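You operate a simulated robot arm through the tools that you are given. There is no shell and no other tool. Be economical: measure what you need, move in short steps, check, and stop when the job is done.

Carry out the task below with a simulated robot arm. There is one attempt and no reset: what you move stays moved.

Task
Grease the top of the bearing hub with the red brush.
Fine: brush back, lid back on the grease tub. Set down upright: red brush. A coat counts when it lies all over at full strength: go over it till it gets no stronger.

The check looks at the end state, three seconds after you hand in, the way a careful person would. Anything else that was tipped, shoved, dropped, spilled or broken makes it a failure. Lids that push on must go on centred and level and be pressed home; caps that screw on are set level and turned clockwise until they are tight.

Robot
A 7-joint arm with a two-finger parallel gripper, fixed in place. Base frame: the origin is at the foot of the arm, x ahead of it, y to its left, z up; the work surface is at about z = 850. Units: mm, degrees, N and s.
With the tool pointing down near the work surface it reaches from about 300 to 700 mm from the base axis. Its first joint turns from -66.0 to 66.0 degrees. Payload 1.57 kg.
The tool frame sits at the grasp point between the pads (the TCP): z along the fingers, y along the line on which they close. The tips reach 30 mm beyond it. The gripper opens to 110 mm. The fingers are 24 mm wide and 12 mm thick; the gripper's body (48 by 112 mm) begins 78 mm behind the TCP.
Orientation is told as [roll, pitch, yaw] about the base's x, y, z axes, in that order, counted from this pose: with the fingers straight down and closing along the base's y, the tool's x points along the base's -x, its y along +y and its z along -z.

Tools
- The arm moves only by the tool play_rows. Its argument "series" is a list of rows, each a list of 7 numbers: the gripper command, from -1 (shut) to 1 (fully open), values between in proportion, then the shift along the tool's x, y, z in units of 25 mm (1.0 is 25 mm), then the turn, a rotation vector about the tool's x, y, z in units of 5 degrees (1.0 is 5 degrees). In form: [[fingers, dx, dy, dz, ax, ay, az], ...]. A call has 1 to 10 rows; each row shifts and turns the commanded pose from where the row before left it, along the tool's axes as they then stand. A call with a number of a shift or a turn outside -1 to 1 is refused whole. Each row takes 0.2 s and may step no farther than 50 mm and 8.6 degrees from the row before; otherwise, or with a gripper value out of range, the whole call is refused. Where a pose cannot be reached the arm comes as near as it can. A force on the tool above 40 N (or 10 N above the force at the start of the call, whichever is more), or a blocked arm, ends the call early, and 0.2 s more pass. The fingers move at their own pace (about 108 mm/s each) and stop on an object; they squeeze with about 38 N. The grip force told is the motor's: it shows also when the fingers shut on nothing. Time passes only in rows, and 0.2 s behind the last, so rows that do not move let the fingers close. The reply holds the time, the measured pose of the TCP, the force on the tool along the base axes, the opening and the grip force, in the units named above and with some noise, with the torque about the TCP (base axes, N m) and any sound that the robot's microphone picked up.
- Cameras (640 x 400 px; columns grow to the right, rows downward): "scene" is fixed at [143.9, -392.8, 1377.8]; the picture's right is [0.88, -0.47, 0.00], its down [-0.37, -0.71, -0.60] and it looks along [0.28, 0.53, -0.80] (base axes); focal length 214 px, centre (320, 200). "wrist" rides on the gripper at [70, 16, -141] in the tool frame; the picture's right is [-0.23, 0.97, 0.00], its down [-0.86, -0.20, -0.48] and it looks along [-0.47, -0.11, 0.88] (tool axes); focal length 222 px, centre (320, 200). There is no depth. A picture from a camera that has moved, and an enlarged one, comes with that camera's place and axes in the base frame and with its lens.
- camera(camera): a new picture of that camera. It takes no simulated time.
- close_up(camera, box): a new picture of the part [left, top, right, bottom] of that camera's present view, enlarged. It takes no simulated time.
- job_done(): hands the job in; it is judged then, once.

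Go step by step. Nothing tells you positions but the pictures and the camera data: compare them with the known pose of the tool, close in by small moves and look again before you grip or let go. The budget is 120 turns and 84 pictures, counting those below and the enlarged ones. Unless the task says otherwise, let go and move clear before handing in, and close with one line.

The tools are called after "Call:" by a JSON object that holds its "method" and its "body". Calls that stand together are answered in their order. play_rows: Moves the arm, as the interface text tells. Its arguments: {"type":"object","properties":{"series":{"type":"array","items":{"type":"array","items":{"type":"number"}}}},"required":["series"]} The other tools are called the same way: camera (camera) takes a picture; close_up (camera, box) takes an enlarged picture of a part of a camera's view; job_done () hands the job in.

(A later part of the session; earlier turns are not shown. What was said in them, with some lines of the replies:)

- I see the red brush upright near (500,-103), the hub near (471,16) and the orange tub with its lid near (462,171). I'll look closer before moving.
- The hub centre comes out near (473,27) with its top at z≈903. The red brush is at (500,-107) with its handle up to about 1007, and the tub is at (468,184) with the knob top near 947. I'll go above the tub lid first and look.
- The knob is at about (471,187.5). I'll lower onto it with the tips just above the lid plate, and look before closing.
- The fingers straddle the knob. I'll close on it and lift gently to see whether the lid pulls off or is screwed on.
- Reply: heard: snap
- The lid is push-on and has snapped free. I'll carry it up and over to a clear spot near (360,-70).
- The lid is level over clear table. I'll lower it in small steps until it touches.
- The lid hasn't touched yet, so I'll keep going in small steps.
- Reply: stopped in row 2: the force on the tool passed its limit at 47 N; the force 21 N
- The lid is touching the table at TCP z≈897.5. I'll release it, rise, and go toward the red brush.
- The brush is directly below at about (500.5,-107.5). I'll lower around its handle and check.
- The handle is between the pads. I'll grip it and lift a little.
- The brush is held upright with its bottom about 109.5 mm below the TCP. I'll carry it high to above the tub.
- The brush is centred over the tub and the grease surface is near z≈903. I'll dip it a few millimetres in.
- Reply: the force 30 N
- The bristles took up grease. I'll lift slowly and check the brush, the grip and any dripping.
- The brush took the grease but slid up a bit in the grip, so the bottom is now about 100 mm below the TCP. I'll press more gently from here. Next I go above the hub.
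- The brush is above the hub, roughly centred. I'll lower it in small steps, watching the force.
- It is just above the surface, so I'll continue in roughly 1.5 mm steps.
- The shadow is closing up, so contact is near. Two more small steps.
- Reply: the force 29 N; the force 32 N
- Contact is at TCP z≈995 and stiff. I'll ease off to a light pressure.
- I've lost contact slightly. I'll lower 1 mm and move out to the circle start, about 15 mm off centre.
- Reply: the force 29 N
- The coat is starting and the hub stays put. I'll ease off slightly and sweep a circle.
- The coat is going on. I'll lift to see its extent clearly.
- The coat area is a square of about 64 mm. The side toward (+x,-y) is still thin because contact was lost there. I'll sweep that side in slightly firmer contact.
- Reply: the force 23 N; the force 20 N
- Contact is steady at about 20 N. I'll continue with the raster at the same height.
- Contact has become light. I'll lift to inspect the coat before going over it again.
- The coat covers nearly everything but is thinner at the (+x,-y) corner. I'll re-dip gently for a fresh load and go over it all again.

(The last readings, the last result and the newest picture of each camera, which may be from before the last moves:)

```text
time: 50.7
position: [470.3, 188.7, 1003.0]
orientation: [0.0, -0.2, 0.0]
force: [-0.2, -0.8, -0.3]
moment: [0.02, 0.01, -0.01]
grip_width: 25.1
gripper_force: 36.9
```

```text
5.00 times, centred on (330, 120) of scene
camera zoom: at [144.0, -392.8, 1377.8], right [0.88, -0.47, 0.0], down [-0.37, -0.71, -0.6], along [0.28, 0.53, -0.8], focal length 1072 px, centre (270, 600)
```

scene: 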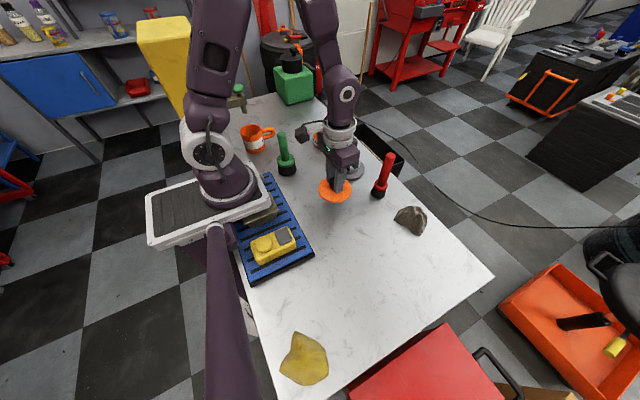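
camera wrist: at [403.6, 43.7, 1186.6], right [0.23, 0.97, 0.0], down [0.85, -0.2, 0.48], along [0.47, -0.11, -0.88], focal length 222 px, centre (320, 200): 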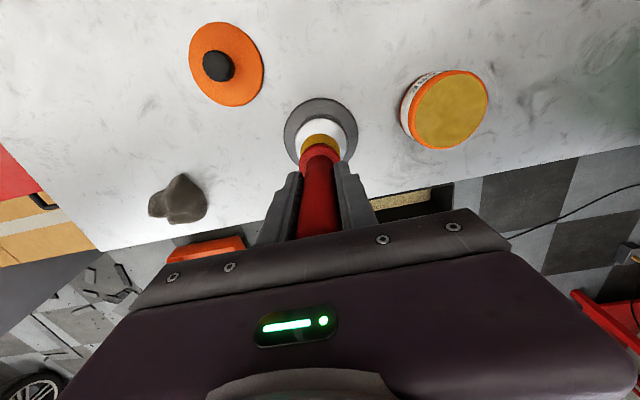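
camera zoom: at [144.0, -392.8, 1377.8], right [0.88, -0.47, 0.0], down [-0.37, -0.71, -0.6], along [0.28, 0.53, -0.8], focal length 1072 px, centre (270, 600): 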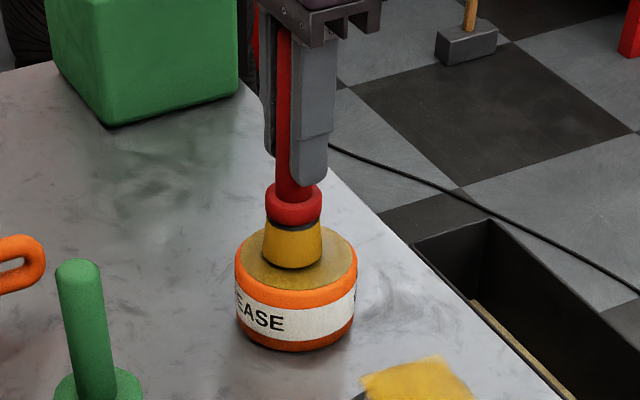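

The bristles look paler, so the load has dropped. I'll lower the last few millimetres to contact.

Call:
{"method": "play_rows", "body": {"series": [[-1, 0, 0, 0.06, 0, 0, 0]]}}

Call:
{"method": "play_rows", "body": {"series": [[-1, 0, 0, 0.06, 0, 0, 0]]}}

Call:
{"method": "play_rows", "body": {"series": [[-1, 0, 0, 0.04, 0, 0, 0]]}}

Call:
{"method": "close_up", "body": {"camera": "scene", "box": [280, 80, 380, 160]}}

```text
time: 51.1
position: [470.6, 187.9, 1002.6]
orientation: [0.1, -0.1, 0.0]
force: [-0.2, 0.6, 0.1]
moment: [-0.01, -0.01, 0.03]
grip_width: 25.1
gripper_force: 36.4
```

```text
time: 51.5
position: [471.1, 187.2, 1001.5]
orientation: [-0.1, -0.2, 0.1]
force: [-7.0, -3.9, 24.5]
moment: [-0.35, 0.28, -0.02]
grip_width: 25.2
gripper_force: 36.7
```

```text
time: 51.9
position: [471.7, 188.0, 1001.6]
orientation: [0.1, -0.4, 0.0]
force: [-3.8, -4.2, 33.1]
moment: [-0.35, -0.1, -0.02]
grip_width: 24.9
gripper_force: 36.8
```

```text
5.00 times, centred on (330, 120) of scene
camera zoom: at [143.3, -393.1, 1377.8], right [0.88, -0.47, 0.0], down [-0.37, -0.71, -0.6], along [0.28, 0.53, -0.8], focal length 1072 px, centre (270, 600)
```

zoom: 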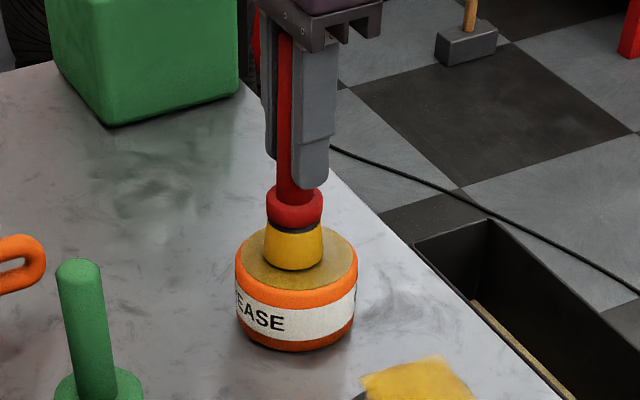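

The brush is reloaded. Lift and return to the hub's (+x,-y) corner.

Call:
{"method": "play_rows", "body": {"series": [[-1, 0, 0, -0.8, 0, 0, 0], [-1, 0, 0, -0.8, 0, 0, 0], [-1, 0, -0.88, 0, 0, 0, 0], [-1, 0, -0.88, 0, 0, 0, 0], [-1, -0.1, -0.88, 0, 0, 0, 0], [-1, -0.1, -0.88, 0, 0, 0, 0], [-1, -0.1, -0.88, 0, 0, 0, 0], [-1, -0.15, -0.88, 0, 0, 0, 0], [-1, -0.15, -0.9, 0, 0, 0, 0], [-1, -0.16, -0.9, 0, 0, 0, 0]]}}

Call:
{"method": "play_rows", "body": {"series": [[-1, 0, 0, 0.8, 0, 0, 0], [-1, 0, 0, 0.8, 0, 0, 0], [-1, 0, 0, 0.1, 0, 0, 0], [-1, 0, 0, 0.04, 0, 0, 0], [-1, 0, 0, 0, 0, 0, 0]]}}

```text
time: 54.1
position: [490.0, 10.6, 1039.1]
orientation: [0.0, -0.1, 0.1]
force: [0.9, 0.0, -1.2]
moment: [-0.02, 0.02, -0.04]
grip_width: 24.8
gripper_force: 36.8
```

```text
time: 55.3
position: [490.2, 9.8, 996.0]
orientation: [-0.1, 0.0, -0.1]
force: [0.0, -0.1, -0.4]
moment: [-0.01, 0.04, -0.02]
grip_width: 24.9
gripper_force: 37.3
```

Call:
{"method": "play_rows", "body": {"series": [[-1, 0, 0, 0.05, 0, 0, 0], [-1, 0, 0, 0.03, 0, 0, 0]]}}

Call:
{"method": "play_rows", "body": {"series": [[-1, 0, 0, 0.03, 0, 0, 0]]}}

```text
time: 55.9
position: [490.4, 10.6, 994.9]
orientation: [0.1, -0.2, 0.0]
force: [-0.1, -0.3, -0.6]
moment: [-0.01, 0.01, -0.01]
grip_width: 24.9
gripper_force: 36.8
```

```text
time: 56.3
position: [490.8, 11.5, 992.5]
orientation: [0.0, -0.1, 0.0]
force: [0.6, -0.1, -1.0]
moment: [0.04, 0.01, 0.0]
grip_width: 24.9
gripper_force: 36.5
```

Call:
{"method": "play_rows", "body": {"series": [[-1, 0, 0, 0.03, 0, 0, 0]]}}

Call:
{"method": "play_rows", "body": {"series": [[-1, 0, 0, 0.03, 0, 0, 0]]}}

```text
time: 56.7
position: [490.6, 10.8, 993.0]
orientation: [0.0, 0.0, 0.0]
force: [-3.3, 0.1, 13.0]
moment: [0.12, 0.11, 0.03]
grip_width: 25.1
gripper_force: 36.9
```

```text
time: 57.1
position: [490.5, 10.3, 991.5]
orientation: [0.0, -0.2, 0.0]
force: [-3.5, 0.8, 19.6]
moment: [0.21, 0.05, 0.03]
grip_width: 25.1
gripper_force: 37.1
```

There is contact at about 20 N. I'll raster across at this height with a tiny downward bias at each turn.

Call:
{"method": "play_rows", "body": {"series": [[-1, 0.34, 0, 0, 0, 0, 0], [-1, 0.34, 0, 0, 0, 0, 0], [-1, 0.34, 0, 0, 0, 0, 0], [-1, 0.34, 0, 0, 0, 0, 0], [-1, -0.34, 0, 0, 0, 0, 0], [-1, -0.34, 0, 0, 0, 0, 0], [-1, -0.34, 0, 0, 0, 0, 0], [-1, -0.34, 0, 0, 0, 0, 0]]}}

Call:
{"method": "play_rows", "body": {"series": [[-1, 0, 0.34, 0.02, 0, 0, 0], [-1, 0.34, 0, 0, 0, 0, 0], [-1, 0.34, 0, 0, 0, 0, 0], [-1, 0.34, 0, 0, 0, 0, 0], [-1, 0.34, 0, 0, 0, 0, 0], [-1, 0, 0.34, 0.01, 0, 0, 0], [-1, -0.34, 0, 0, 0, 0, 0], [-1, -0.34, 0, 0, 0, 0, 0], [-1, -0.34, 0, 0, 0, 0, 0], [-1, -0.34, 0, 0, 0, 0, 0]]}}

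Call:
{"method": "play_rows", "body": {"series": [[-1, 0, 0.34, 0.02, 0, 0, 0], [-1, 0.34, 0, 0, 0, 0, 0], [-1, 0.34, 0, 0, 0, 0, 0], [-1, 0.34, 0, 0, 0, 0, 0], [-1, 0.34, 0, 0, 0, 0, 0], [-1, 0, 0.26, 0.01, 0, 0, 0], [-1, -0.34, 0, 0, 0, 0, 0], [-1, -0.34, 0, 0, 0, 0, 0], [-1, -0.34, 0, 0, 0, 0, 0], [-1, -0.34, 0, 0, 0, 0, 0]]}}

Call:
{"method": "close_up", "body": {"camera": "scene", "box": [315, 135, 385, 190]}}

```text
time: 58.9
position: [490.9, 8.7, 991.4]
orientation: [-0.1, -0.1, 0.0]
force: [-5.6, 0.1, 13.1]
moment: [0.13, 0.18, 0.03]
grip_width: 25.1
gripper_force: 37.1
```

```text
time: 61.1
position: [492.1, 28.5, 990.2]
orientation: [0.0, 0.0, 0.1]
force: [-0.7, 0.4, -0.6]
moment: [-0.01, 0.0, -0.01]
grip_width: 25.0
gripper_force: 36.6
```

```text
time: 63.3
position: [490.8, 43.1, 990.7]
orientation: [0.0, -0.1, 0.0]
force: [1.0, -0.4, -0.7]
moment: [-0.01, 0.06, 0.04]
grip_width: 25.1
gripper_force: 36.1
```

```text
7.27 times, centred on (350, 162) of scene
camera zoom: at [144.0, -392.8, 1377.8], right [0.88, -0.47, 0.0], down [-0.37, -0.71, -0.6], along [0.28, 0.53, -0.8], focal length 1560 px, centre (102, 473)
```

zoom: 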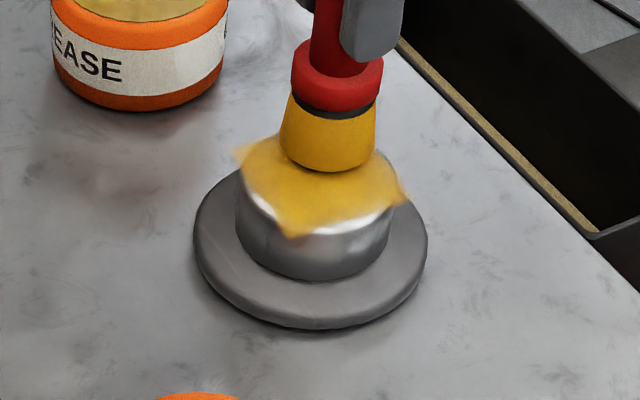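

Contact faded again because the brush creeps up in the grip, though it is still loaded. I'll find contact again and raster back.

Call:
{"method": "play_rows", "body": {"series": [[-1, 0, 0, 0.04, 0, 0, 0]]}}

Call:
{"method": "play_rows", "body": {"series": [[-1, 0, 0, 0.03, 0, 0, 0]]}}

```text
time: 63.7
position: [491.1, 43.0, 991.3]
orientation: [0.0, -0.2, 0.0]
force: [-1.1, -0.7, 7.0]
moment: [-0.01, 0.13, -0.02]
grip_width: 25.1
gripper_force: 36.2
```

```text
time: 64.1
position: [490.4, 42.7, 991.1]
orientation: [0.0, -0.3, -0.1]
force: [-3.3, -3.5, 29.5]
moment: [-0.2, 0.5, -0.04]
grip_width: 25.3
gripper_force: 36.7
```

Call:
{"method": "play_rows", "body": {"series": [[-1, 0.34, 0, 0, 0, 0, 0], [-1, 0.34, 0, 0, 0, 0, 0], [-1, 0.34, 0, 0, 0, 0, 0], [-1, 0.34, 0, 0, 0, 0, 0], [-1, 0, -0.34, 0, 0, 0, 0], [-1, -0.34, 0, 0, 0, 0, 0], [-1, -0.34, 0, 0, 0, 0, 0], [-1, -0.34, 0, 0, 0, 0, 0], [-1, -0.34, 0, 0, 0, 0, 0]]}}

Call:
{"method": "play_rows", "body": {"series": [[-1, 0, -0.34, 0.03, 0, 0, 0], [-1, 0.34, 0, 0, 0, 0, 0], [-1, 0.34, 0, 0, 0, 0, 0], [-1, 0.34, 0, 0, 0, 0, 0], [-1, 0.34, 0, 0, 0, 0, 0]]}}

```text
time: 66.1
position: [490.5, 35.2, 988.9]
orientation: [0.0, 0.0, 0.0]
force: [0.4, -0.5, -1.1]
moment: [0.0, -0.02, -0.01]
grip_width: 25.0
gripper_force: 36.8
```

```text
time: 67.3
position: [455.9, 26.3, 988.0]
orientation: [0.0, -0.1, 0.0]
force: [0.8, 0.8, 1.0]
moment: [0.02, -0.03, 0.01]
grip_width: 24.9
gripper_force: 36.6
```

Call:
{"method": "play_rows", "body": {"series": [[-1, 0, 0, 0.05, 0, 0, 0]]}}

Call:
{"method": "play_rows", "body": {"series": [[-1, -0.34, 0, 0.01, 0, 0, 0], [-1, -0.34, 0, 0, 0, 0, 0], [-1, -0.34, 0, 0.01, 0, 0, 0], [-1, -0.34, 0, 0, 0, 0, 0], [-1, 0, -0.34, 0.01, 0, 0, 0], [-1, 0.34, 0, 0, 0, 0, 0], [-1, 0.34, 0, 0.01, 0, 0, 0], [-1, 0.34, 0, 0, 0, 0, 0], [-1, 0.34, 0, 0.01, 0, 0, 0]]}}

Call:
{"method": "play_rows", "body": {"series": [[-1, 0, -0.34, 0.01, 0, 0, 0], [-1, -0.34, 0, 0.01, 0, 0, 0], [-1, -0.34, 0, 0, 0, 0, 0], [-1, -0.34, 0, 0.01, 0, 0, 0], [-1, -0.34, 0, 0, 0, 0, 0]]}}

Call:
{"method": "play_rows", "body": {"series": [[-1, 0, 0, -0.9, 0, 0, 0], [-1, 0, 0.9, -0.9, 0, 0, 0], [-1, 0, 0.9, 0, 0, 0, 0], [-1, 0, 0.9, 0, 0, 0, 0], [-1, 0, 0.9, 0, 0, 0, 0], [-1, 0, 0, 0, 0, 0, 0]]}}

Call:
{"method": "close_up", "body": {"camera": "scene", "box": [315, 95, 385, 190]}}

Call:
{"method": "close_up", "body": {"camera": "wrist", "box": [200, 70, 340, 190]}}

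```text
time: 67.7
position: [455.9, 26.7, 987.0]
orientation: [0.0, -0.2, -0.1]
force: [-4.4, -1.5, 28.3]
moment: [0.03, 0.44, 0.02]
grip_width: 25.0
gripper_force: 36.4
```

```text
time: 69.7
position: [457.1, 17.4, 986.2]
orientation: [-0.1, -0.2, 0.0]
force: [5.6, -0.1, 15.2]
moment: [0.0, -0.83, 0.01]
grip_width: 25.2
gripper_force: 36.7
```

```text
time: 70.9
position: [490.0, 9.1, 984.5]
orientation: [0.1, 0.1, 0.0]
force: [-7.6, -0.6, 21.7]
moment: [0.01, 0.26, 0.02]
grip_width: 25.0
gripper_force: 36.5
```

```text
time: 72.3
position: [490.3, 98.5, 1031.1]
orientation: [0.0, -0.1, 0.0]
force: [0.0, 0.3, -0.7]
moment: [0.02, -0.02, 0.0]
grip_width: 25.1
gripper_force: 37.1
```

```text
4.21 times, centred on (350, 142) of scene
camera zoom: at [144.0, -392.8, 1377.8], right [0.88, -0.47, 0.0], down [-0.37, -0.71, -0.6], along [0.28, 0.53, -0.8], focal length 903 px, centre (194, 442)
```

zoom: 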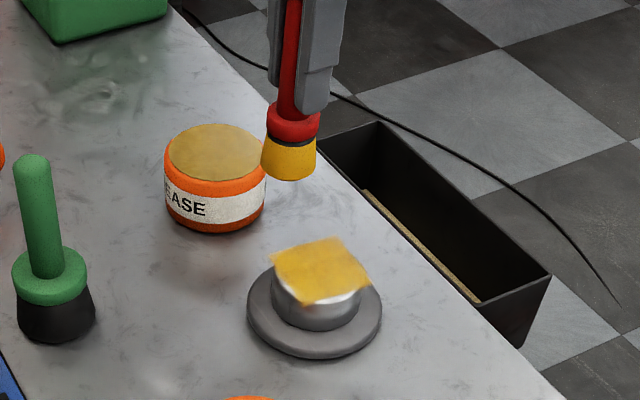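

```text
3.33 times, centred on (270, 130) of wrist
camera zoom: at [421.0, 114.1, 1171.5], right [0.23, 0.97, 0.0], down [0.85, -0.2, 0.48], along [0.47, -0.11, -0.88], focal length 740 px, centre (487, 433)
```

zoom: 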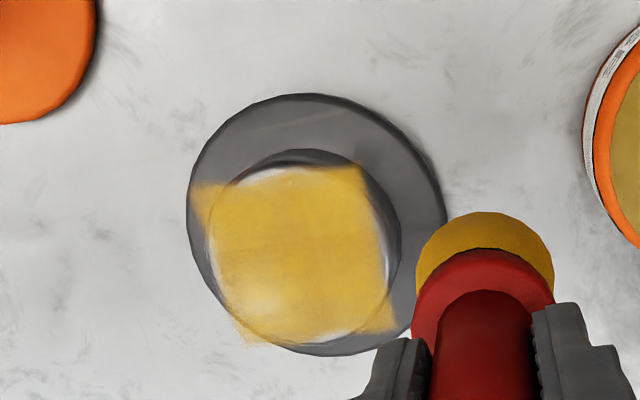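

I'll examine the coat closer in the scene view.

Call:
{"method": "close_up", "body": {"camera": "scene", "box": [330, 145, 370, 175]}}

Call:
{"method": "close_up", "body": {"camera": "wrist", "box": [235, 95, 295, 150]}}

```text
13.33 times, centred on (350, 160) of scene
camera zoom: at [144.0, -392.8, 1377.8], right [0.88, -0.47, 0.0], down [-0.37, -0.71, -0.6], along [0.28, 0.53, -0.8], focal length 2860 px, centre (-80, 733)
```

zoom: 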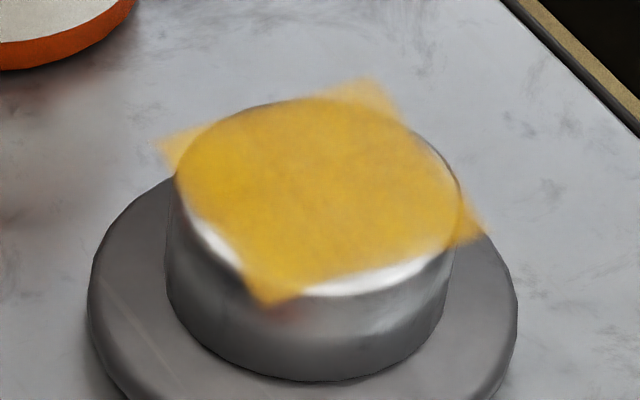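

```text
7.27 times, centred on (265, 122) of wrist
camera zoom: at [421.0, 114.1, 1171.5], right [0.23, 0.97, 0.0], down [0.85, -0.2, 0.48], along [0.47, -0.11, -0.88], focal length 1615 px, centre (720, 764)
```

zoom: 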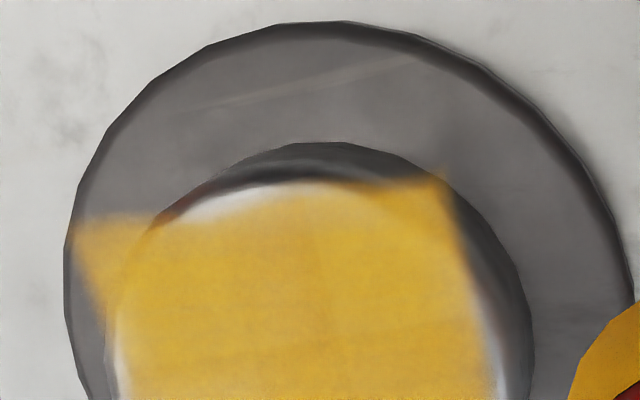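

The coat looks even, with only the (+x,-y) edge slightly lighter. One more firm pass there and around the perimeter will show whether it still gets stronger.

Call:
{"method": "play_rows", "body": {"series": [[-1, 0, -0.88, 0, 0, 0, 0], [-1, 0, -0.88, 0, 0, 0, 0], [-1, 0, -0.88, 0, 0, 0, 0], [-1, 0, -0.88, 0, 0, 0, 0], [-1, 0, 0, 0.8, 0, 0, 0], [-1, 0, 0, 0.8, 0, 0, 0], [-1, 0, 0, 0.16, 0, 0, 0], [-1, 0, 0, 0, 0, 0, 0]]}}

Call:
{"method": "play_rows", "body": {"series": [[-1, 0, 0, 0.04, 0, 0, 0]]}}

Call:
{"method": "play_rows", "body": {"series": [[-1, 0, 0, 0.03, 0, 0, 0]]}}

```text
time: 74.1
position: [490.6, 10.7, 985.1]
orientation: [0.0, -0.2, -0.1]
force: [-0.5, -0.1, 0.1]
moment: [0.02, 0.03, 0.02]
grip_width: 25.1
gripper_force: 36.4
```

```text
time: 74.5
position: [491.0, 11.0, 986.6]
orientation: [0.0, -0.3, 0.1]
force: [-2.9, 0.3, 14.0]
moment: [0.12, -0.08, 0.03]
grip_width: 25.1
gripper_force: 36.4
```

```text
time: 74.9
position: [490.0, 11.1, 984.5]
orientation: [-0.1, -0.2, 0.0]
force: [-4.0, -1.3, 27.6]
moment: [0.08, -0.14, 0.04]
grip_width: 25.1
gripper_force: 36.9
```

Call:
{"method": "play_rows", "body": {"series": [[-1, 0.34, 0, 0, 0, 0, 0], [-1, 0.34, 0, 0, 0, 0, 0], [-1, 0.34, 0, 0.01, 0, 0, 0], [-1, 0.34, 0, 0, 0, 0, 0], [-1, 0, 0.34, 0.01, 0, 0, 0], [-1, 0, 0.34, 0, 0, 0, 0], [-1, 0, 0.34, 0.01, 0, 0, 0], [-1, 0, 0.3, 0, 0, 0, 0]]}}

Call:
{"method": "play_rows", "body": {"series": [[-1, -0.34, 0, 0.02, 0, 0, 0], [-1, -0.34, 0, 0, 0, 0, 0], [-1, -0.34, 0, 0.01, 0, 0, 0], [-1, -0.34, 0, 0, 0, 0, 0], [-1, 0, -0.34, 0.01, 0, 0, 0], [-1, 0, -0.34, 0, 0, 0, 0], [-1, 0, -0.34, 0.01, 0, 0, 0], [-1, 0, -0.3, 0, 0, 0, 0]]}}

Call:
{"method": "play_rows", "body": {"series": [[-1, 0.34, 0, 0.01, 0, 0, 0], [-1, 0.34, 0, 0, 0, 0, 0], [-1, 0.34, 0.34, 0, 0, 0, 0], [-1, -0.34, 0.1, 0, 0, 0, 0], [-1, -0.34, 0.1, 0.01, 0, 0, 0], [-1, 0.2, 0.2, 0, 0, 0, 0], [-1, 0.34, 0.1, 0, 0, 0, 0]]}}

Call:
{"method": "play_rows", "body": {"series": [[-1, 0, 0, -0.9, 0, 0, 0], [-1, 0, 0.6, -0.9, 0, 0, 0], [-1, 0, 0.9, 0, 0, 0, 0], [-1, 0, 0.9, 0, 0, 0, 0], [-1, 0, 0, 0, 0, 0, 0]]}}

Call:
{"method": "close_up", "body": {"camera": "scene", "box": [330, 145, 370, 175]}}

Call:
{"method": "close_up", "body": {"camera": "wrist", "box": [200, 70, 340, 190]}}

```text
time: 76.7
position: [456.6, 43.7, 983.9]
orientation: [0.0, 0.0, 0.0]
force: [-0.1, -7.8, 17.8]
moment: [-0.6, -0.08, -0.02]
grip_width: 25.1
gripper_force: 36.8
```

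```text
time: 78.5
position: [490.0, 11.3, 981.6]
orientation: [0.0, 0.0, 0.1]
force: [0.5, 7.7, 21.3]
moment: [0.67, -0.45, 0.11]
grip_width: 24.8
gripper_force: 36.4
```

```text
time: 80.1
position: [467.7, 32.2, 980.6]
orientation: [0.0, -0.1, 0.0]
force: [1.8, -1.1, 4.8]
moment: [0.0, -0.28, -0.05]
grip_width: 24.8
gripper_force: 36.7
```

```text
time: 81.3
position: [467.6, 92.7, 1027.1]
orientation: [-0.1, -0.1, 0.0]
force: [-0.1, -0.4, -0.1]
moment: [-0.01, 0.01, -0.01]
grip_width: 25.1
gripper_force: 36.5
```

```text
13.33 times, centred on (350, 160) of scene
camera zoom: at [144.0, -392.8, 1377.8], right [0.88, -0.47, 0.0], down [-0.37, -0.71, -0.6], along [0.28, 0.53, -0.8], focal length 2860 px, centre (-80, 733)
```

zoom: 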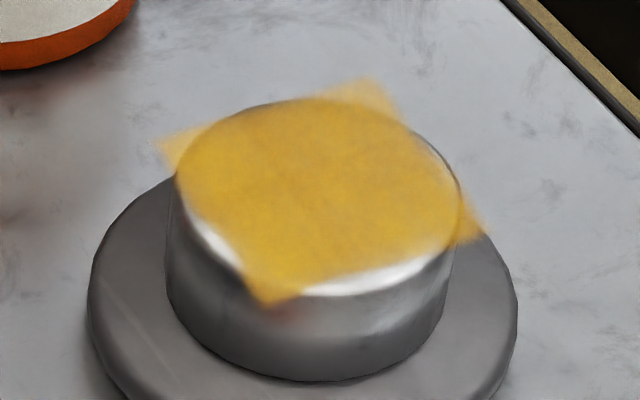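

```text
3.33 times, centred on (270, 130) of wrist
camera zoom: at [399.0, 108.4, 1168.0], right [0.23, 0.97, 0.0], down [0.85, -0.2, 0.48], along [0.47, -0.11, -0.88], focal length 740 px, centre (487, 433)
```

zoom: 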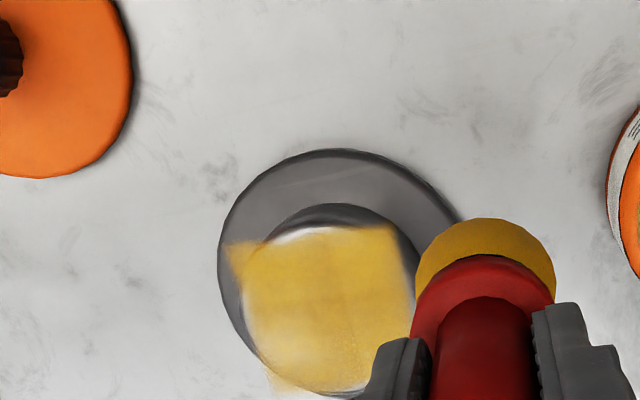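

It got a shade stronger on the right, so I'll re-dip lightly and do one more complete pass to be sure it is saturated.

Call:
{"method": "play_rows", "body": {"series": [[-1, -0.03, 0.95, 0, 0, 0, 0], [-1, -0.03, 0.95, 0, 0, 0, 0], [-1, -0.03, 0.95, 0, 0, 0, 0], [-1, -0.03, 0.95, 0, 0, 0, 0], [-1, 0, 0, 0.8, 0, 0, 0], [-1, 0, 0, 0.5, 0, 0, 0], [-1, 0, 0, 0, 0, 0, 0]]}}

Call:
{"method": "play_rows", "body": {"series": [[-1, 0, 0, 0.06, 0, 0, 0]]}}

Call:
{"method": "play_rows", "body": {"series": [[-1, 0, 0, 0.05, 0, 0, 0]]}}

```text
time: 82.9
position: [470.4, 186.0, 994.8]
orientation: [0.0, -0.1, 0.0]
force: [0.1, -0.6, -0.7]
moment: [0.0, -0.01, -0.03]
grip_width: 25.1
gripper_force: 36.6
```

```text
time: 83.3
position: [471.5, 187.5, 992.8]
orientation: [0.1, 0.0, 0.0]
force: [-0.4, 0.9, 0.2]
moment: [-0.01, 0.02, -0.01]
grip_width: 25.1
gripper_force: 36.3
```

```text
time: 83.7
position: [471.4, 187.8, 991.8]
orientation: [0.0, -0.1, 0.0]
force: [0.3, 0.7, -0.8]
moment: [0.01, 0.02, -0.04]
grip_width: 25.0
gripper_force: 36.6
```

Call:
{"method": "play_rows", "body": {"series": [[-1, 0, 0, 0.05, 0, 0, 0]]}}

Call:
{"method": "play_rows", "body": {"series": [[-1, 0, 0, 0.04, 0, 0, 0]]}}

Call:
{"method": "play_rows", "body": {"series": [[-1, 0, 0, 0.03, 0, 0, 0]]}}

```text
time: 84.1
position: [471.1, 187.0, 992.1]
orientation: [0.0, -0.1, 0.1]
force: [0.6, 0.7, -0.4]
moment: [0.05, 0.0, -0.03]
grip_width: 25.0
gripper_force: 36.2
```

```text
time: 84.5
position: [472.1, 187.2, 989.7]
orientation: [0.0, -0.1, 0.0]
force: [-1.3, -0.3, 5.0]
moment: [0.03, 0.04, 0.01]
grip_width: 25.0
gripper_force: 36.6
```

```text
time: 84.9
position: [470.8, 187.7, 990.0]
orientation: [0.1, -0.1, 0.0]
force: [-2.7, 0.6, 17.9]
moment: [-0.26, 0.2, -0.05]
grip_width: 24.9
gripper_force: 36.5
```

The brush is dipped at about 18 N. Back to the hub corner.

Call:
{"method": "play_rows", "body": {"series": [[-1, 0, 0, -0.8, 0, 0, 0], [-1, 0, 0, -0.8, 0, 0, 0], [-1, 0, -0.88, 0, 0, 0, 0], [-1, 0, -0.88, 0, 0, 0, 0], [-1, -0.1, -0.88, 0, 0, 0, 0], [-1, -0.1, -0.88, 0, 0, 0, 0], [-1, -0.1, -0.88, 0, 0, 0, 0], [-1, -0.15, -0.88, 0, 0, 0, 0], [-1, -0.15, -0.9, 0, 0, 0, 0], [-1, -0.16, -0.88, 0, 0, 0, 0]]}}

Call:
{"method": "play_rows", "body": {"series": [[-1, 0, 0, 0.8, 0, 0, 0], [-1, 0, 0, 0.8, 0, 0, 0], [-1, 0, 0, 0.26, 0, 0, 0], [-1, 0, 0, 0.04, 0, 0, 0], [-1, 0, 0, 0, 0, 0, 0]]}}

Call:
{"method": "play_rows", "body": {"series": [[-1, 0, 0, 0.04, 0, 0, 0]]}}

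```text
time: 87.1
position: [491.1, 9.9, 1028.4]
orientation: [0.0, -0.1, 0.0]
force: [0.3, -0.3, -1.2]
moment: [0.02, -0.01, 0.02]
grip_width: 24.8
gripper_force: 36.4
```

```text
time: 88.3
position: [490.8, 10.4, 981.9]
orientation: [0.0, -0.2, 0.0]
force: [-2.7, -3.8, 23.4]
moment: [-0.05, -0.08, 0.03]
grip_width: 24.8
gripper_force: 36.3
```

```text
time: 88.7
position: [493.2, 10.4, 980.0]
orientation: [-0.1, -0.1, 0.0]
force: [-0.8, -4.9, 32.2]
moment: [-0.03, -0.16, 0.0]
grip_width: 25.1
gripper_force: 36.9
```

The brush is in contact. I'll do the full raster with a slight down-bias to hold contact.

Call:
{"method": "play_rows", "body": {"series": [[-1, 0.34, 0, 0, 0, 0, 0], [-1, 0.34, 0, 0, 0, 0, 0], [-1, 0.34, 0, 0.01, 0, 0, 0], [-1, 0.34, 0, 0, 0, 0, 0], [-1, 0, 0.34, 0.01, 0, 0, 0], [-1, -0.34, 0, 0, 0, 0, 0], [-1, -0.34, 0, 0.01, 0, 0, 0], [-1, -0.34, 0, 0, 0, 0, 0], [-1, -0.34, 0, 0.01, 0, 0, 0]]}}

Call:
{"method": "play_rows", "body": {"series": [[-1, 0, 0.34, 0.02, 0, 0, 0], [-1, 0.34, 0, 0, 0, 0, 0], [-1, 0.34, 0, 0.01, 0, 0, 0], [-1, 0.34, 0, 0, 0, 0, 0], [-1, 0.34, 0, 0.01, 0, 0, 0], [-1, 0, 0.34, 0.01, 0, 0, 0], [-1, -0.34, 0, 0, 0, 0, 0], [-1, -0.34, 0, 0.01, 0, 0, 0], [-1, -0.34, 0, 0, 0, 0, 0], [-1, -0.34, 0, 0.01, 0, 0, 0]]}}

Call:
{"method": "play_rows", "body": {"series": [[-1, 0, 0.2, 0.02, 0, 0, 0], [-1, 0.34, 0, 0, 0, 0, 0], [-1, 0.34, 0, 0.01, 0, 0, 0], [-1, 0.34, 0, 0, 0, 0, 0], [-1, 0.34, 0, 0.01, 0, 0, 0]]}}

Call:
{"method": "play_rows", "body": {"series": [[-1, 0, 0, -0.9, 0, 0, 0], [-1, 0, 0.6, -0.9, 0, 0, 0], [-1, 0, 0.9, 0, 0, 0, 0], [-1, 0, 0.9, 0, 0, 0, 0], [-1, 0, 0, 0, 0, 0, 0]]}}

Call:
{"method": "close_up", "body": {"camera": "scene", "box": [330, 145, 370, 175]}}

Call:
{"method": "close_up", "body": {"camera": "scene", "box": [290, 85, 400, 205]}}

```text
time: 90.7
position: [490.8, 19.0, 978.6]
orientation: [0.0, 0.0, 0.0]
force: [0.0, -1.0, 1.2]
moment: [0.01, 0.02, 0.01]
grip_width: 25.0
gripper_force: 36.6
```

```text
time: 92.9
position: [490.6, 36.6, 978.1]
orientation: [-0.1, 0.0, 0.0]
force: [-4.3, 1.0, 10.4]
moment: [0.03, 0.41, 0.01]
grip_width: 25.1
gripper_force: 36.3
```

```text
time: 94.1
position: [456.6, 42.0, 978.3]
orientation: [0.0, -0.1, 0.1]
force: [5.9, -0.5, 12.8]
moment: [-0.01, -0.33, 0.01]
grip_width: 25.2
gripper_force: 36.6
```

```text
time: 95.3
position: [455.1, 102.1, 1022.6]
orientation: [0.1, -0.1, 0.0]
force: [0.5, 0.5, -1.3]
moment: [0.0, -0.01, 0.01]
grip_width: 24.9
gripper_force: 36.9
```

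```text
13.33 times, centred on (350, 160) of scene
camera zoom: at [144.0, -392.8, 1377.8], right [0.88, -0.47, 0.0], down [-0.37, -0.71, -0.6], along [0.28, 0.53, -0.8], focal length 2860 px, centre (-80, 733)
```

zoom: 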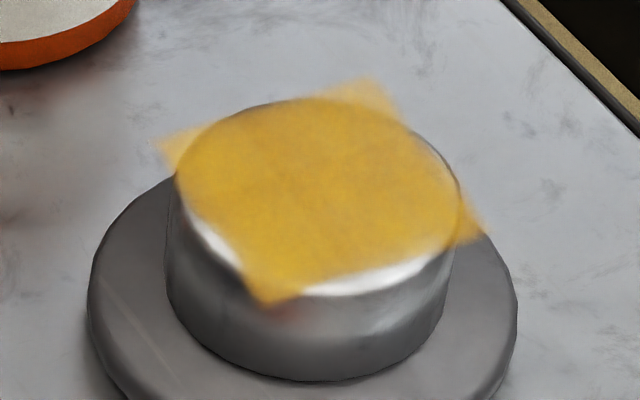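

```text
3.33 times, centred on (345, 145) of scene
camera zoom: at [144.0, -392.8, 1377.8], right [0.88, -0.47, 0.0], down [-0.37, -0.71, -0.6], along [0.28, 0.53, -0.8], focal length 715 px, centre (237, 383)
```

zoom: 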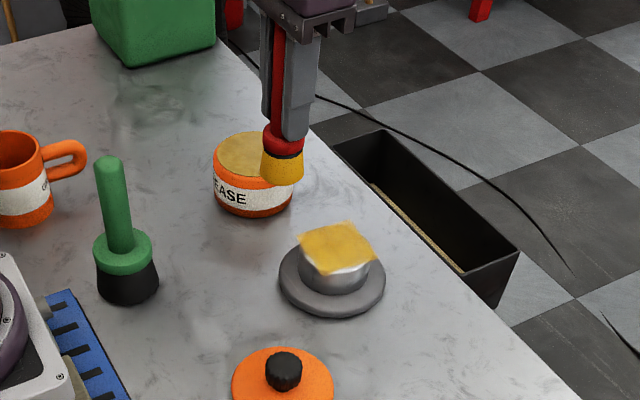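

The last pass made no visible change, so the coat is saturated. Now I'll carry the brush back to its place at (501,-107.5).

Call:
{"method": "play_rows", "body": {"series": [[-1, -0.18, 0, -0.8, 0, 0, 0], [-1, -0.18, -0.93, 0, 0, 0, 0], [-1, -0.18, -0.93, 0, 0, 0, 0], [-1, -0.18, -0.93, 0, 0, 0, 0], [-1, -0.19, -0.93, 0, 0, 0, 0], [-1, -0.19, -0.93, 0, 0, 0, 0], [-1, -0.19, -0.93, 0, 0, 0, 0], [-1, -0.19, -0.93, 0, 0, 0, 0], [-1, -0.19, -0.93, 0, 0, 0, 0], [-1, -0.19, -0.93, 0, 0, 0, 0]]}}

Call:
{"method": "play_rows", "body": {"series": [[-1, 0, 0, 0.8, 0, 0, 0], [-1, 0, 0, 0.8, 0, 0, 0], [-1, 0, 0, 0.8, 0, 0, 0], [-1, 0, 0, 0.8, 0, 0, 0], [-1, 0, 0, 0, 0, 0, 0]]}}

Call:
{"method": "close_up", "body": {"camera": "scene", "box": [340, 130, 440, 210]}}

Call:
{"method": "camera", "body": {"camera": "wrist"}}

```text
time: 97.5
position: [504.0, -107.8, 1041.7]
orientation: [0.1, 0.0, 0.1]
force: [0.6, -0.1, -1.0]
moment: [0.02, -0.01, -0.04]
grip_width: 24.8
gripper_force: 36.8
```

```text
time: 98.7
position: [503.0, -107.6, 960.8]
orientation: [0.0, 0.0, 0.0]
force: [0.4, 0.3, -0.9]
moment: [0.02, 0.0, -0.02]
grip_width: 24.8
gripper_force: 36.1
```

```text
5.00 times, centred on (390, 170) of scene
camera zoom: at [144.0, -392.8, 1377.8], right [0.88, -0.47, 0.0], down [-0.37, -0.71, -0.6], along [0.28, 0.53, -0.8], focal length 1072 px, centre (-30, 350)
```

zoom: 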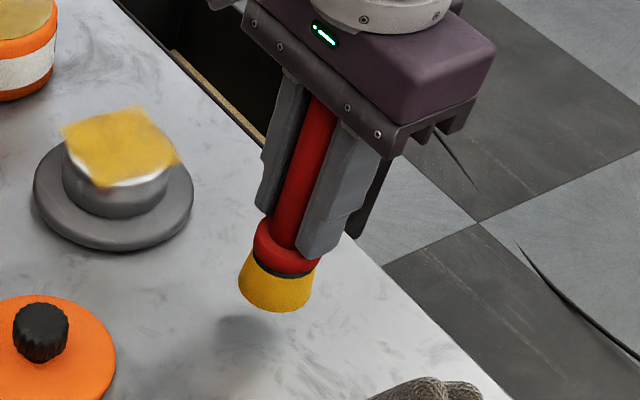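

```text
37 pictures are left
camera wrist: at [434.8, -92.5, 1101.2], right [0.23, 0.97, 0.0], down [0.85, -0.2, 0.48], along [0.47, -0.11, -0.88], focal length 222 px, centre (320, 200)
```

wrist: 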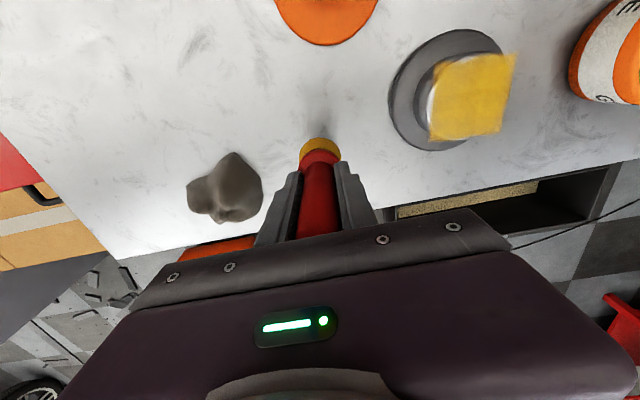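

The brush hangs upright over its spot. I'll lower it to the table in small steps.

Call:
{"method": "play_rows", "body": {"series": [[-1, 0.06, 0, 0.6, 0, 0, 0], [-1, 0, 0, 0.3, 0, 0, 0], [-1, 0, 0, 0.08, 0, 0, 0], [-1, 0, 0, 0.04, 0, 0, 0], [-1, 0, 0, 0, 0, 0, 0]]}}

Call:
{"method": "play_rows", "body": {"series": [[-1, 0, 0, 0.06, 0, 0, 0], [-1, 0, 0, 0.04, 0, 0, 0]]}}

Call:
{"method": "play_rows", "body": {"series": [[-1, 0, 0, 0.04, 0, 0, 0]]}}

```text
time: 99.9
position: [500.9, -107.7, 935.9]
orientation: [-0.1, -0.1, 0.0]
force: [-1.1, 0.9, -1.3]
moment: [0.01, -0.01, 0.0]
grip_width: 24.9
gripper_force: 36.5
```

```text
time: 100.5
position: [502.4, -107.9, 933.6]
orientation: [0.0, 0.0, 0.0]
force: [-0.4, -0.6, -0.6]
moment: [-0.01, 0.01, 0.01]
grip_width: 24.8
gripper_force: 36.6
```

```text
time: 100.9
position: [502.5, -107.0, 932.2]
orientation: [0.0, -0.2, -0.1]
force: [-0.6, 0.0, -0.2]
moment: [0.01, 0.01, -0.01]
grip_width: 25.1
gripper_force: 36.3
```

Call:
{"method": "play_rows", "body": {"series": [[-1, 0, 0, 0.04, 0, 0, 0], [-1, 0, 0, 0.03, 0, 0, 0]]}}

Call:
{"method": "play_rows", "body": {"series": [[-1, 0, 0, 0.04, 0, 0, 0]]}}

Call:
{"method": "play_rows", "body": {"series": [[-1, 0, 0, 0.03, 0, 0, 0]]}}

```text
time: 101.5
position: [502.7, -109.2, 933.2]
orientation: [-0.1, -0.2, 0.0]
force: [-3.0, 2.0, 23.6]
moment: [0.19, 0.41, 0.02]
grip_width: 25.1
gripper_force: 36.5
```

```text
time: 101.9
position: [502.8, -106.7, 931.5]
orientation: [-0.1, -0.4, 0.0]
force: [-3.3, 1.6, 35.7]
moment: [0.17, 0.29, 0.01]
grip_width: 25.2
gripper_force: 36.8
```

```text
time: 102.3
position: [503.6, -108.2, 931.4]
orientation: [-0.1, -0.2, 0.0]
force: [-3.8, 1.2, 13.5]
moment: [0.14, 0.38, -0.01]
grip_width: 25.1
gripper_force: 36.7
stopped in row 1: the force on the tool passed its limit at 49 N (the readings are from after the stop); the commanded pose is now the measured one
```

The brush stands firmly on the table. I'll release gently, retreat straight up and check that it stays upright.

Call:
{"method": "play_rows", "body": {"series": [[-0.5, 0, 0, 0, 0, 0, 0], [-0.3, 0, 0, 0, 0, 0, 0], [0, 0, 0, 0, 0, 0, 0], [0.2, 0, 0, 0, 0, 0, 0]]}}

Call:
{"method": "play_rows", "body": {"series": [[0.2, 0, 0, -0.4, 0, 0, 0], [0.2, 0, 0, -0.9, 0, 0, 0], [0.2, 0, 0, -0.9, 0, 0, 0], [0.2, 0, 0, -0.9, 0, 0, 0], [0.2, 0, 0, -0.9, 0, 0, 0], [0.2, 0, 0, -0.9, 0, 0, 0], [0.2, 0, 0, 0, 0, 0, 0]]}}

Call:
{"method": "close_up", "body": {"camera": "scene", "box": [300, 110, 440, 230]}}

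```text
time: 103.3
position: [502.6, -108.1, 931.4]
orientation: [0.0, -0.3, 0.0]
force: [-0.6, 0.1, 19.8]
moment: [0.02, 0.0, 0.02]
grip_width: 66.0
gripper_force: 0.1
```

```text
time: 104.9
position: [502.6, -108.3, 1053.3]
orientation: [0.0, -0.2, 0.0]
force: [0.3, 0.3, -0.7]
moment: [0.01, -0.02, 0.0]
grip_width: 65.8
gripper_force: 0.1
```

```text
3.33 times, centred on (370, 170) of scene
camera zoom: at [143.9, -392.8, 1377.8], right [0.88, -0.47, 0.0], down [-0.37, -0.71, -0.6], along [0.28, 0.53, -0.8], focal length 715 px, centre (153, 300)
```

zoom: 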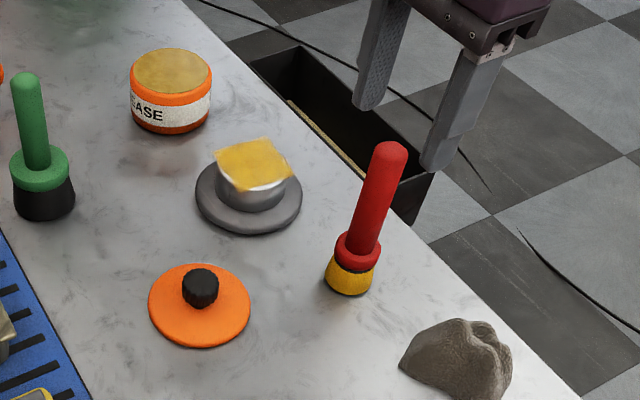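

The brush stands upright at its spot. Next I go back to the lid at (360,-69.5).

Call:
{"method": "play_rows", "body": {"series": [[0.2, 0.71, 0.194, 0, 0, 0, 0], [0.2, 0.71, 0.194, 0, 0, 0, 0], [0.2, 0.71, 0.194, 0, 0, 0, 0], [0.2, 0.71, 0.194, 0, 0, 0, 0], [0.2, 0.71, 0.194, 0, 0, 0, 0], [0.2, 0.71, 0.194, 0, 0, 0, 0], [0.2, 0.71, 0.194, 0, 0, 0, 0], [0.2, 0.71, 0.194, 0, 0, 0, 0], [0.2, 0, 0, 0, 0, 0, 0]]}}

Call:
{"method": "play_rows", "body": {"series": [[0.2, 0, 0, 0.95, 0, 0, 0], [0.2, 0, 0, 0.95, 0, 0, 0], [0.2, 0, 0, 0.95, 0, 0, 0], [0.2, 0, 0, 0.95, 0, 0, 0], [0.2, 0, 0, 0.95, 0, 0, 0], [0.2, 0, 0, 0, 0, 0, 0]]}}

Call:
{"method": "close_up", "body": {"camera": "wrist", "box": [240, 100, 400, 220]}}

```text
time: 106.9
position: [360.5, -67.7, 1052.3]
orientation: [0.1, -0.3, 0.0]
force: [0.1, 0.1, -0.2]
moment: [0.01, -0.02, -0.02]
grip_width: 65.9
gripper_force: 0.0
```

```text
time: 108.3
position: [360.0, -69.5, 933.2]
orientation: [-0.1, -0.3, 0.0]
force: [0.4, 0.3, 0.2]
moment: [-0.02, 0.05, 0.01]
grip_width: 65.7
gripper_force: 0.0
```

```text
3.33 times, centred on (320, 160) of wrist
camera zoom: at [291.5, -53.9, 1073.0], right [0.23, 0.97, 0.0], down [0.85, -0.2, 0.48], along [0.47, -0.11, -0.88], focal length 740 px, centre (320, 333)
```

zoom: 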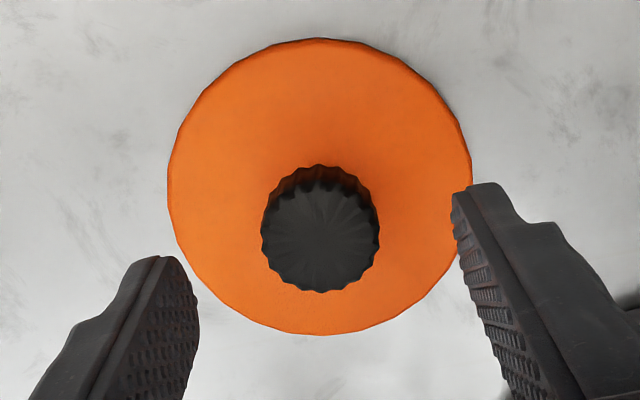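

The knob is centred between the fingers. I'll remove the small pitch error, lower to grip height and close.

Call:
{"method": "play_rows", "body": {"series": [[0.1, -0.02, -0.02, 0.6, 0, 0.05, 0], [0.1, 0, 0, 0.5, 0, 0, 0], [0.1, 0, 0, 0.25, 0, 0, 0], [0.1, 0, 0, 0, 0, 0, 0]]}}

Call:
{"method": "play_rows", "body": {"series": [[-0.3, 0, 0, 0, 0, 0, 0], [-0.7, 0, 0, 0, 0, 0, 0], [-1, 0, 0, 0, 0, 0, 0], [-1, 0, 0, 0, 0, 0, 0]]}}

Call:
{"method": "play_rows", "body": {"series": [[-1, 0, 0, -0.4, 0, 0, 0], [-1, 0, 0, -0.9, 0, 0, 0], [-1, 0, 0, -0.9, 0, 0, 0], [-1, 0, 0, -0.9, 0, 0, 0], [-1, 0, 0, -0.9, 0, 0, 0], [-1, 0, 0, -0.9, 0, 0, 0], [-1, 0, 0, 0, 0, 0, 0]]}}

Call:
{"method": "close_up", "body": {"camera": "scene", "box": [280, 110, 400, 220]}}

```text
time: 109.3
position: [361.3, -69.5, 899.8]
orientation: [-0.1, 0.1, -0.1]
force: [0.2, -0.4, -0.4]
moment: [0.02, 0.02, -0.03]
grip_width: 60.5
gripper_force: 0.0
```

```text
time: 110.3
position: [360.8, -69.9, 899.7]
orientation: [-0.2, 0.0, 0.0]
force: [0.0, -1.0, 3.3]
moment: [-0.05, -0.01, -0.04]
grip_width: 29.5
gripper_force: 38.3
```

```text
time: 111.9
position: [361.2, -69.6, 1021.1]
orientation: [-0.2, 0.0, -0.1]
force: [0.8, 0.4, -0.6]
moment: [0.01, -0.01, 0.0]
grip_width: 29.7
gripper_force: 38.3
```

```text
3.64 times, centred on (340, 165) of scene
camera zoom: at [143.9, -392.8, 1377.8], right [0.88, -0.47, 0.0], down [-0.37, -0.71, -0.6], along [0.28, 0.53, -0.8], focal length 780 px, centre (247, 327)
```

zoom: 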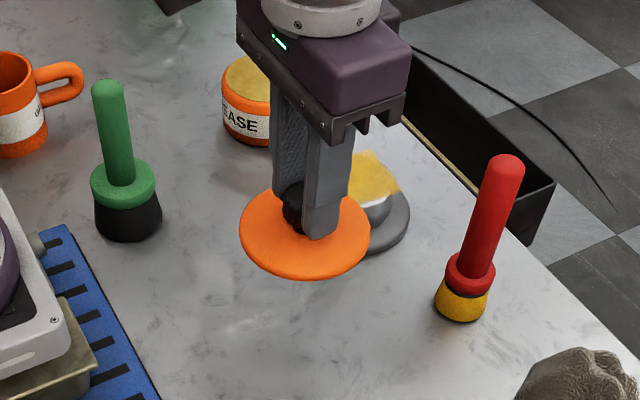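

The lid is held level and its grip offset matches the first one. I'll carry it over the tub to (471,188) at this height.

Call:
{"method": "play_rows", "body": {"series": [[-1, -0.4, 0.937, 0, -0.03, 0, 0], [-1, -0.4, 0.937, 0, 0, 0, 0], [-1, -0.4, 0.937, 0, 0, 0, 0], [-1, -0.4, 0.937, 0, 0, 0, 0], [-1, -0.4, 0.937, 0, 0, 0, 0], [-1, -0.4, 0.937, 0, 0, 0, 0], [-1, -0.4, 0.937, 0, 0, 0, 0], [-1, -0.4, 0.937, 0, 0, 0, 0], [-1, -0.4, 0.937, 0, 0, 0, 0], [-1, -0.4, 0.937, 0, 0, 0, 0]]}}

Call:
{"method": "play_rows", "body": {"series": [[-1, -0.4, 0.937, 0, 0, 0, 0], [-1, 0, 0, 0.6, 0, 0, 0], [-1, 0, 0, 0.6, 0, 0, 0], [-1, 0, 0, 0.4, 0, 0, 0], [-1, 0, 0, 0, 0, 0, 0]]}}

Call:
{"method": "close_up", "body": {"camera": "scene", "box": [280, 80, 380, 160]}}

Call:
{"method": "close_up", "body": {"camera": "wrist", "box": [240, 80, 400, 200]}}

```text
time: 114.1
position: [462.3, 165.4, 1023.7]
orientation: [0.1, 0.0, -0.1]
force: [-0.3, 0.5, 0.6]
moment: [0.01, -0.01, 0.01]
grip_width: 29.4
gripper_force: 38.2
```

```text
time: 115.3
position: [471.3, 188.7, 984.5]
orientation: [0.2, -0.1, 0.0]
force: [-0.5, 0.0, -0.3]
moment: [0.02, 0.01, -0.02]
grip_width: 29.4
gripper_force: 37.7
```

```text
5.00 times, centred on (330, 120) of scene
camera zoom: at [144.0, -392.8, 1377.8], right [0.88, -0.47, 0.0], down [-0.37, -0.71, -0.6], along [0.28, 0.53, -0.8], focal length 1072 px, centre (270, 600)
```

zoom: 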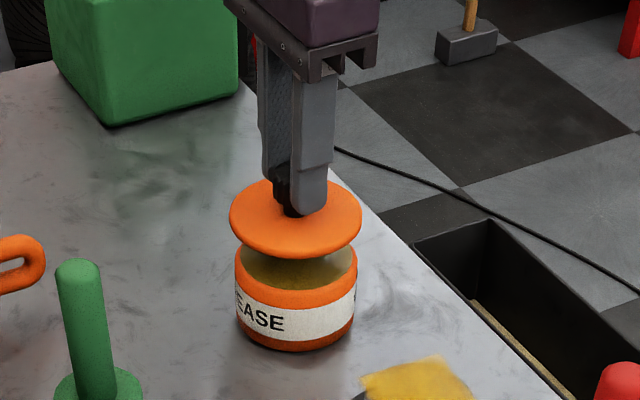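

```text
3.33 times, centred on (320, 140) of wrist
camera zoom: at [402.3, 204.1, 1123.9], right [0.23, 0.97, 0.0], down [0.85, -0.2, 0.48], along [0.47, -0.11, -0.88], focal length 740 px, centre (320, 400)
```

zoom: 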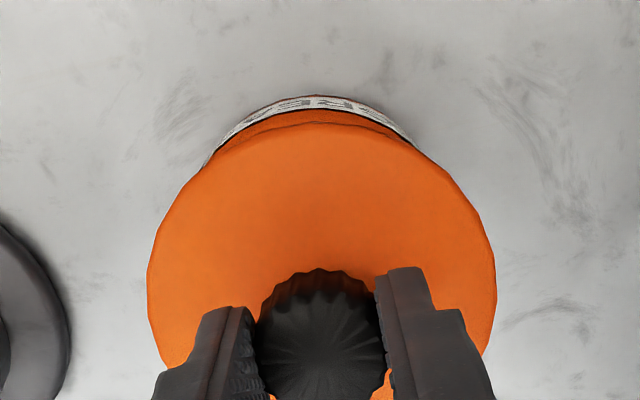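

The lid is aligned with the tub. I'll lower it close to the rim and compare with the view from just after removal.

Call:
{"method": "play_rows", "body": {"series": [[-1, 0, -0.02, 0.5, 0, 0, 0], [-1, 0, 0, 0.3, 0, 0, 0], [-1, 0, 0, 0.08, 0, 0, 0], [-1, 0, 0, 0, 0, 0, 0]]}}

Call:
{"method": "close_up", "body": {"camera": "scene", "box": [280, 80, 380, 160]}}

```text
time: 116.3
position: [470.8, 187.9, 960.3]
orientation: [0.1, 0.1, 0.0]
force: [-0.2, -0.5, -0.9]
moment: [-0.04, 0.02, 0.0]
grip_width: 29.5
gripper_force: 37.5
```

```text
5.00 times, centred on (330, 120) of scene
camera zoom: at [143.9, -392.8, 1377.8], right [0.88, -0.47, 0.0], down [-0.37, -0.71, -0.6], along [0.28, 0.53, -0.8], focal length 1072 px, centre (270, 600)
```

zoom: 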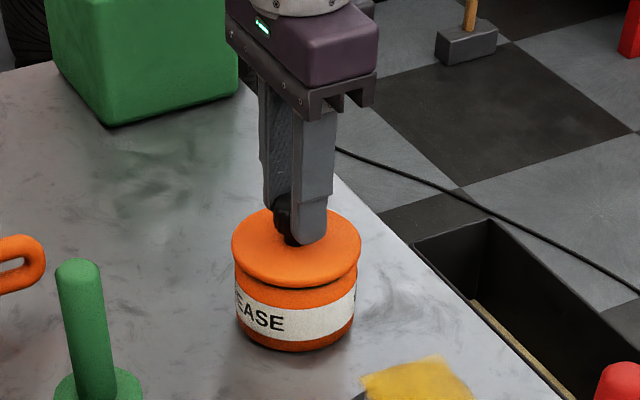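

It matches the view from just after removal. Now I'll press it down.

Call:
{"method": "play_rows", "body": {"series": [[-1, 0, 0, 0.06, 0, 0, 0], [-1, 0, 0, 0.06, 0, 0, 0], [-1, 0, 0, 0.06, 0, 0, 0], [-1, 0, 0, 0, 0, 0, 0]]}}

Call:
{"method": "play_rows", "body": {"series": [[-1, 0, 0, 0.06, 0, 0, 0], [-1, 0, 0, 0.06, 0, 0, 0], [-1, 0, 0, 0.06, 0, 0, 0]]}}

Call:
{"method": "close_up", "body": {"camera": "scene", "box": [280, 80, 380, 160]}}

```text
time: 117.3
position: [472.2, 187.7, 957.5]
orientation: [0.1, 0.0, 0.0]
force: [-0.8, -0.1, -0.7]
moment: [0.0, -0.01, 0.01]
grip_width: 29.5
gripper_force: 37.6
```

```text
time: 117.9
position: [471.1, 187.1, 956.7]
orientation: [0.2, -0.2, -0.1]
force: [-4.3, -0.5, 8.7]
moment: [-0.33, 0.1, -0.11]
grip_width: 29.5
gripper_force: 37.6
heard: snap
stopped in row 2: the force on the tool passed its limit at 45 N (the readings are from after the stop); the commanded pose is now the measured one
```

```text
5.00 times, centred on (330, 120) of scene
camera zoom: at [143.7, -392.9, 1377.8], right [0.88, -0.47, 0.0], down [-0.37, -0.71, -0.6], along [0.28, 0.53, -0.8], focal length 1072 px, centre (270, 600)
```

zoom: 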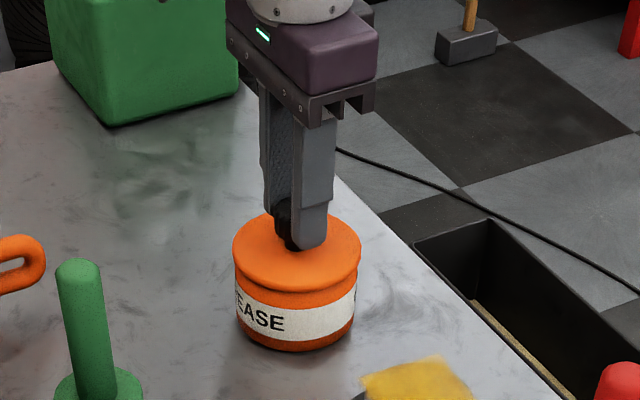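

It snapped home. I'll give it one confirming press, then release and rise.

Call:
{"method": "play_rows", "body": {"series": [[-1, 0, 0, 0.06, 0, 0, 0], [-1, 0, 0, 0.04, 0, 0, 0]]}}

Call:
{"method": "play_rows", "body": {"series": [[-0.5, 0, 0, -0.02, 0, 0, 0], [-0.2, 0, 0, 0, 0, 0, 0], [0.1, 0, 0, 0, 0, 0, 0], [0.1, 0, 0, -0.5, 0, 0, 0], [0.1, 0, 0, -0.9, 0, 0, 0], [0.1, 0, 0, -0.9, 0, 0, 0], [0.1, 0, 0, -0.9, 0, 0, 0], [0.1, 0.6, -0.3, -0.9, 0, 0, 0], [0.1, 0.6, -0.3, -0.9, 0, 0, 0], [0.1, 0, 0, 0, 0, 0, 0]]}}

Call:
{"method": "close_up", "body": {"camera": "scene", "box": [280, 80, 380, 160]}}

Call:
{"method": "close_up", "body": {"camera": "scene", "box": [230, 90, 440, 260]}}

Call:
{"method": "camera", "body": {"camera": "wrist"}}

```text
time: 118.4
position: [472.3, 188.5, 956.7]
orientation: [0.2, -0.2, 0.0]
force: [-6.8, -1.3, 9.1]
moment: [-0.34, 0.08, -0.16]
grip_width: 29.4
gripper_force: 38.0
stopped in row 2: the force on the tool passed its limit at 44 N (the readings are from after the stop); the commanded pose is now the measured one
```

```text
time: 120.6
position: [442.0, 171.5, 1081.3]
orientation: [0.2, -0.2, 0.0]
force: [-0.2, 0.4, 0.2]
moment: [-0.01, -0.01, 0.0]
grip_width: 60.4
gripper_force: 0.1
```

```text
5.00 times, centred on (330, 120) of scene
camera zoom: at [143.9, -392.8, 1377.8], right [0.88, -0.47, 0.0], down [-0.37, -0.71, -0.6], along [0.28, 0.53, -0.8], focal length 1072 px, centre (270, 600)
```

zoom: 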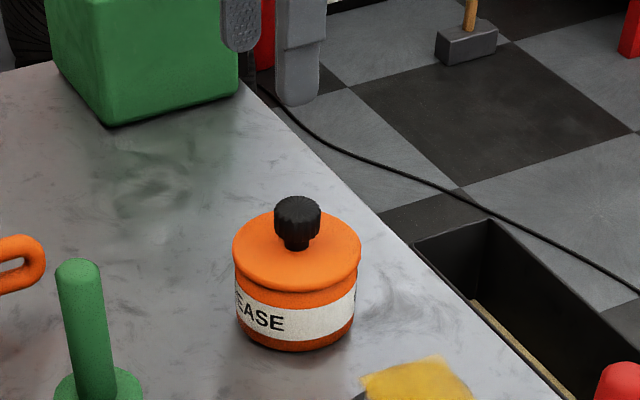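

```text
2.35 times, centred on (335, 175) of scene
camera zoom: at [143.9, -392.8, 1377.8], right [0.88, -0.47, 0.0], down [-0.37, -0.71, -0.6], along [0.28, 0.53, -0.8], focal length 505 px, centre (285, 259)
```

zoom: 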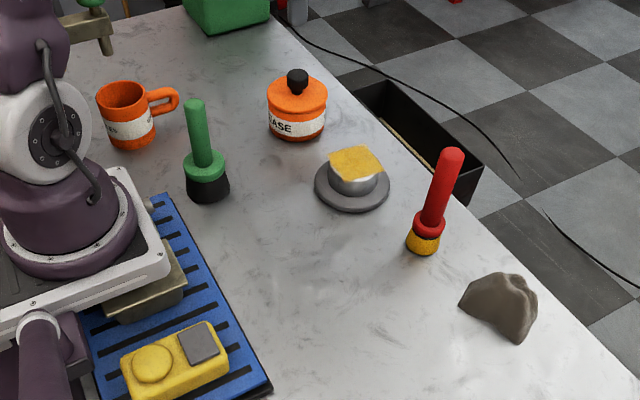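

```text
27 pictures are left
camera wrist: at [372.9, 186.8, 1222.0], right [0.23, 0.97, 0.0], down [0.85, -0.2, 0.48], along [0.47, -0.11, -0.88], focal length 222 px, centre (320, 200)
```

wrist: 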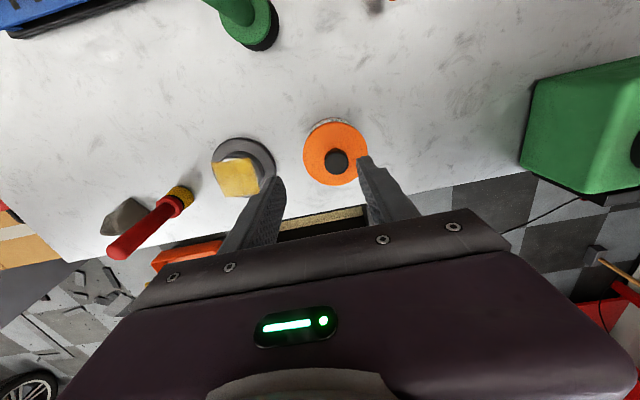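

The lid is level and snapped home. The red brush stands upright at its place, the hub top is evenly coated, and the gripper is clear, so I'm handing in.

Call:
{"method": "job_done", "body": {}}

```text
The job is handed in.
```

I greased the bearing hub's top until another pass made no visible difference, stood the red brush upright back in its place, and pressed the grease tub's lid on until it snapped.
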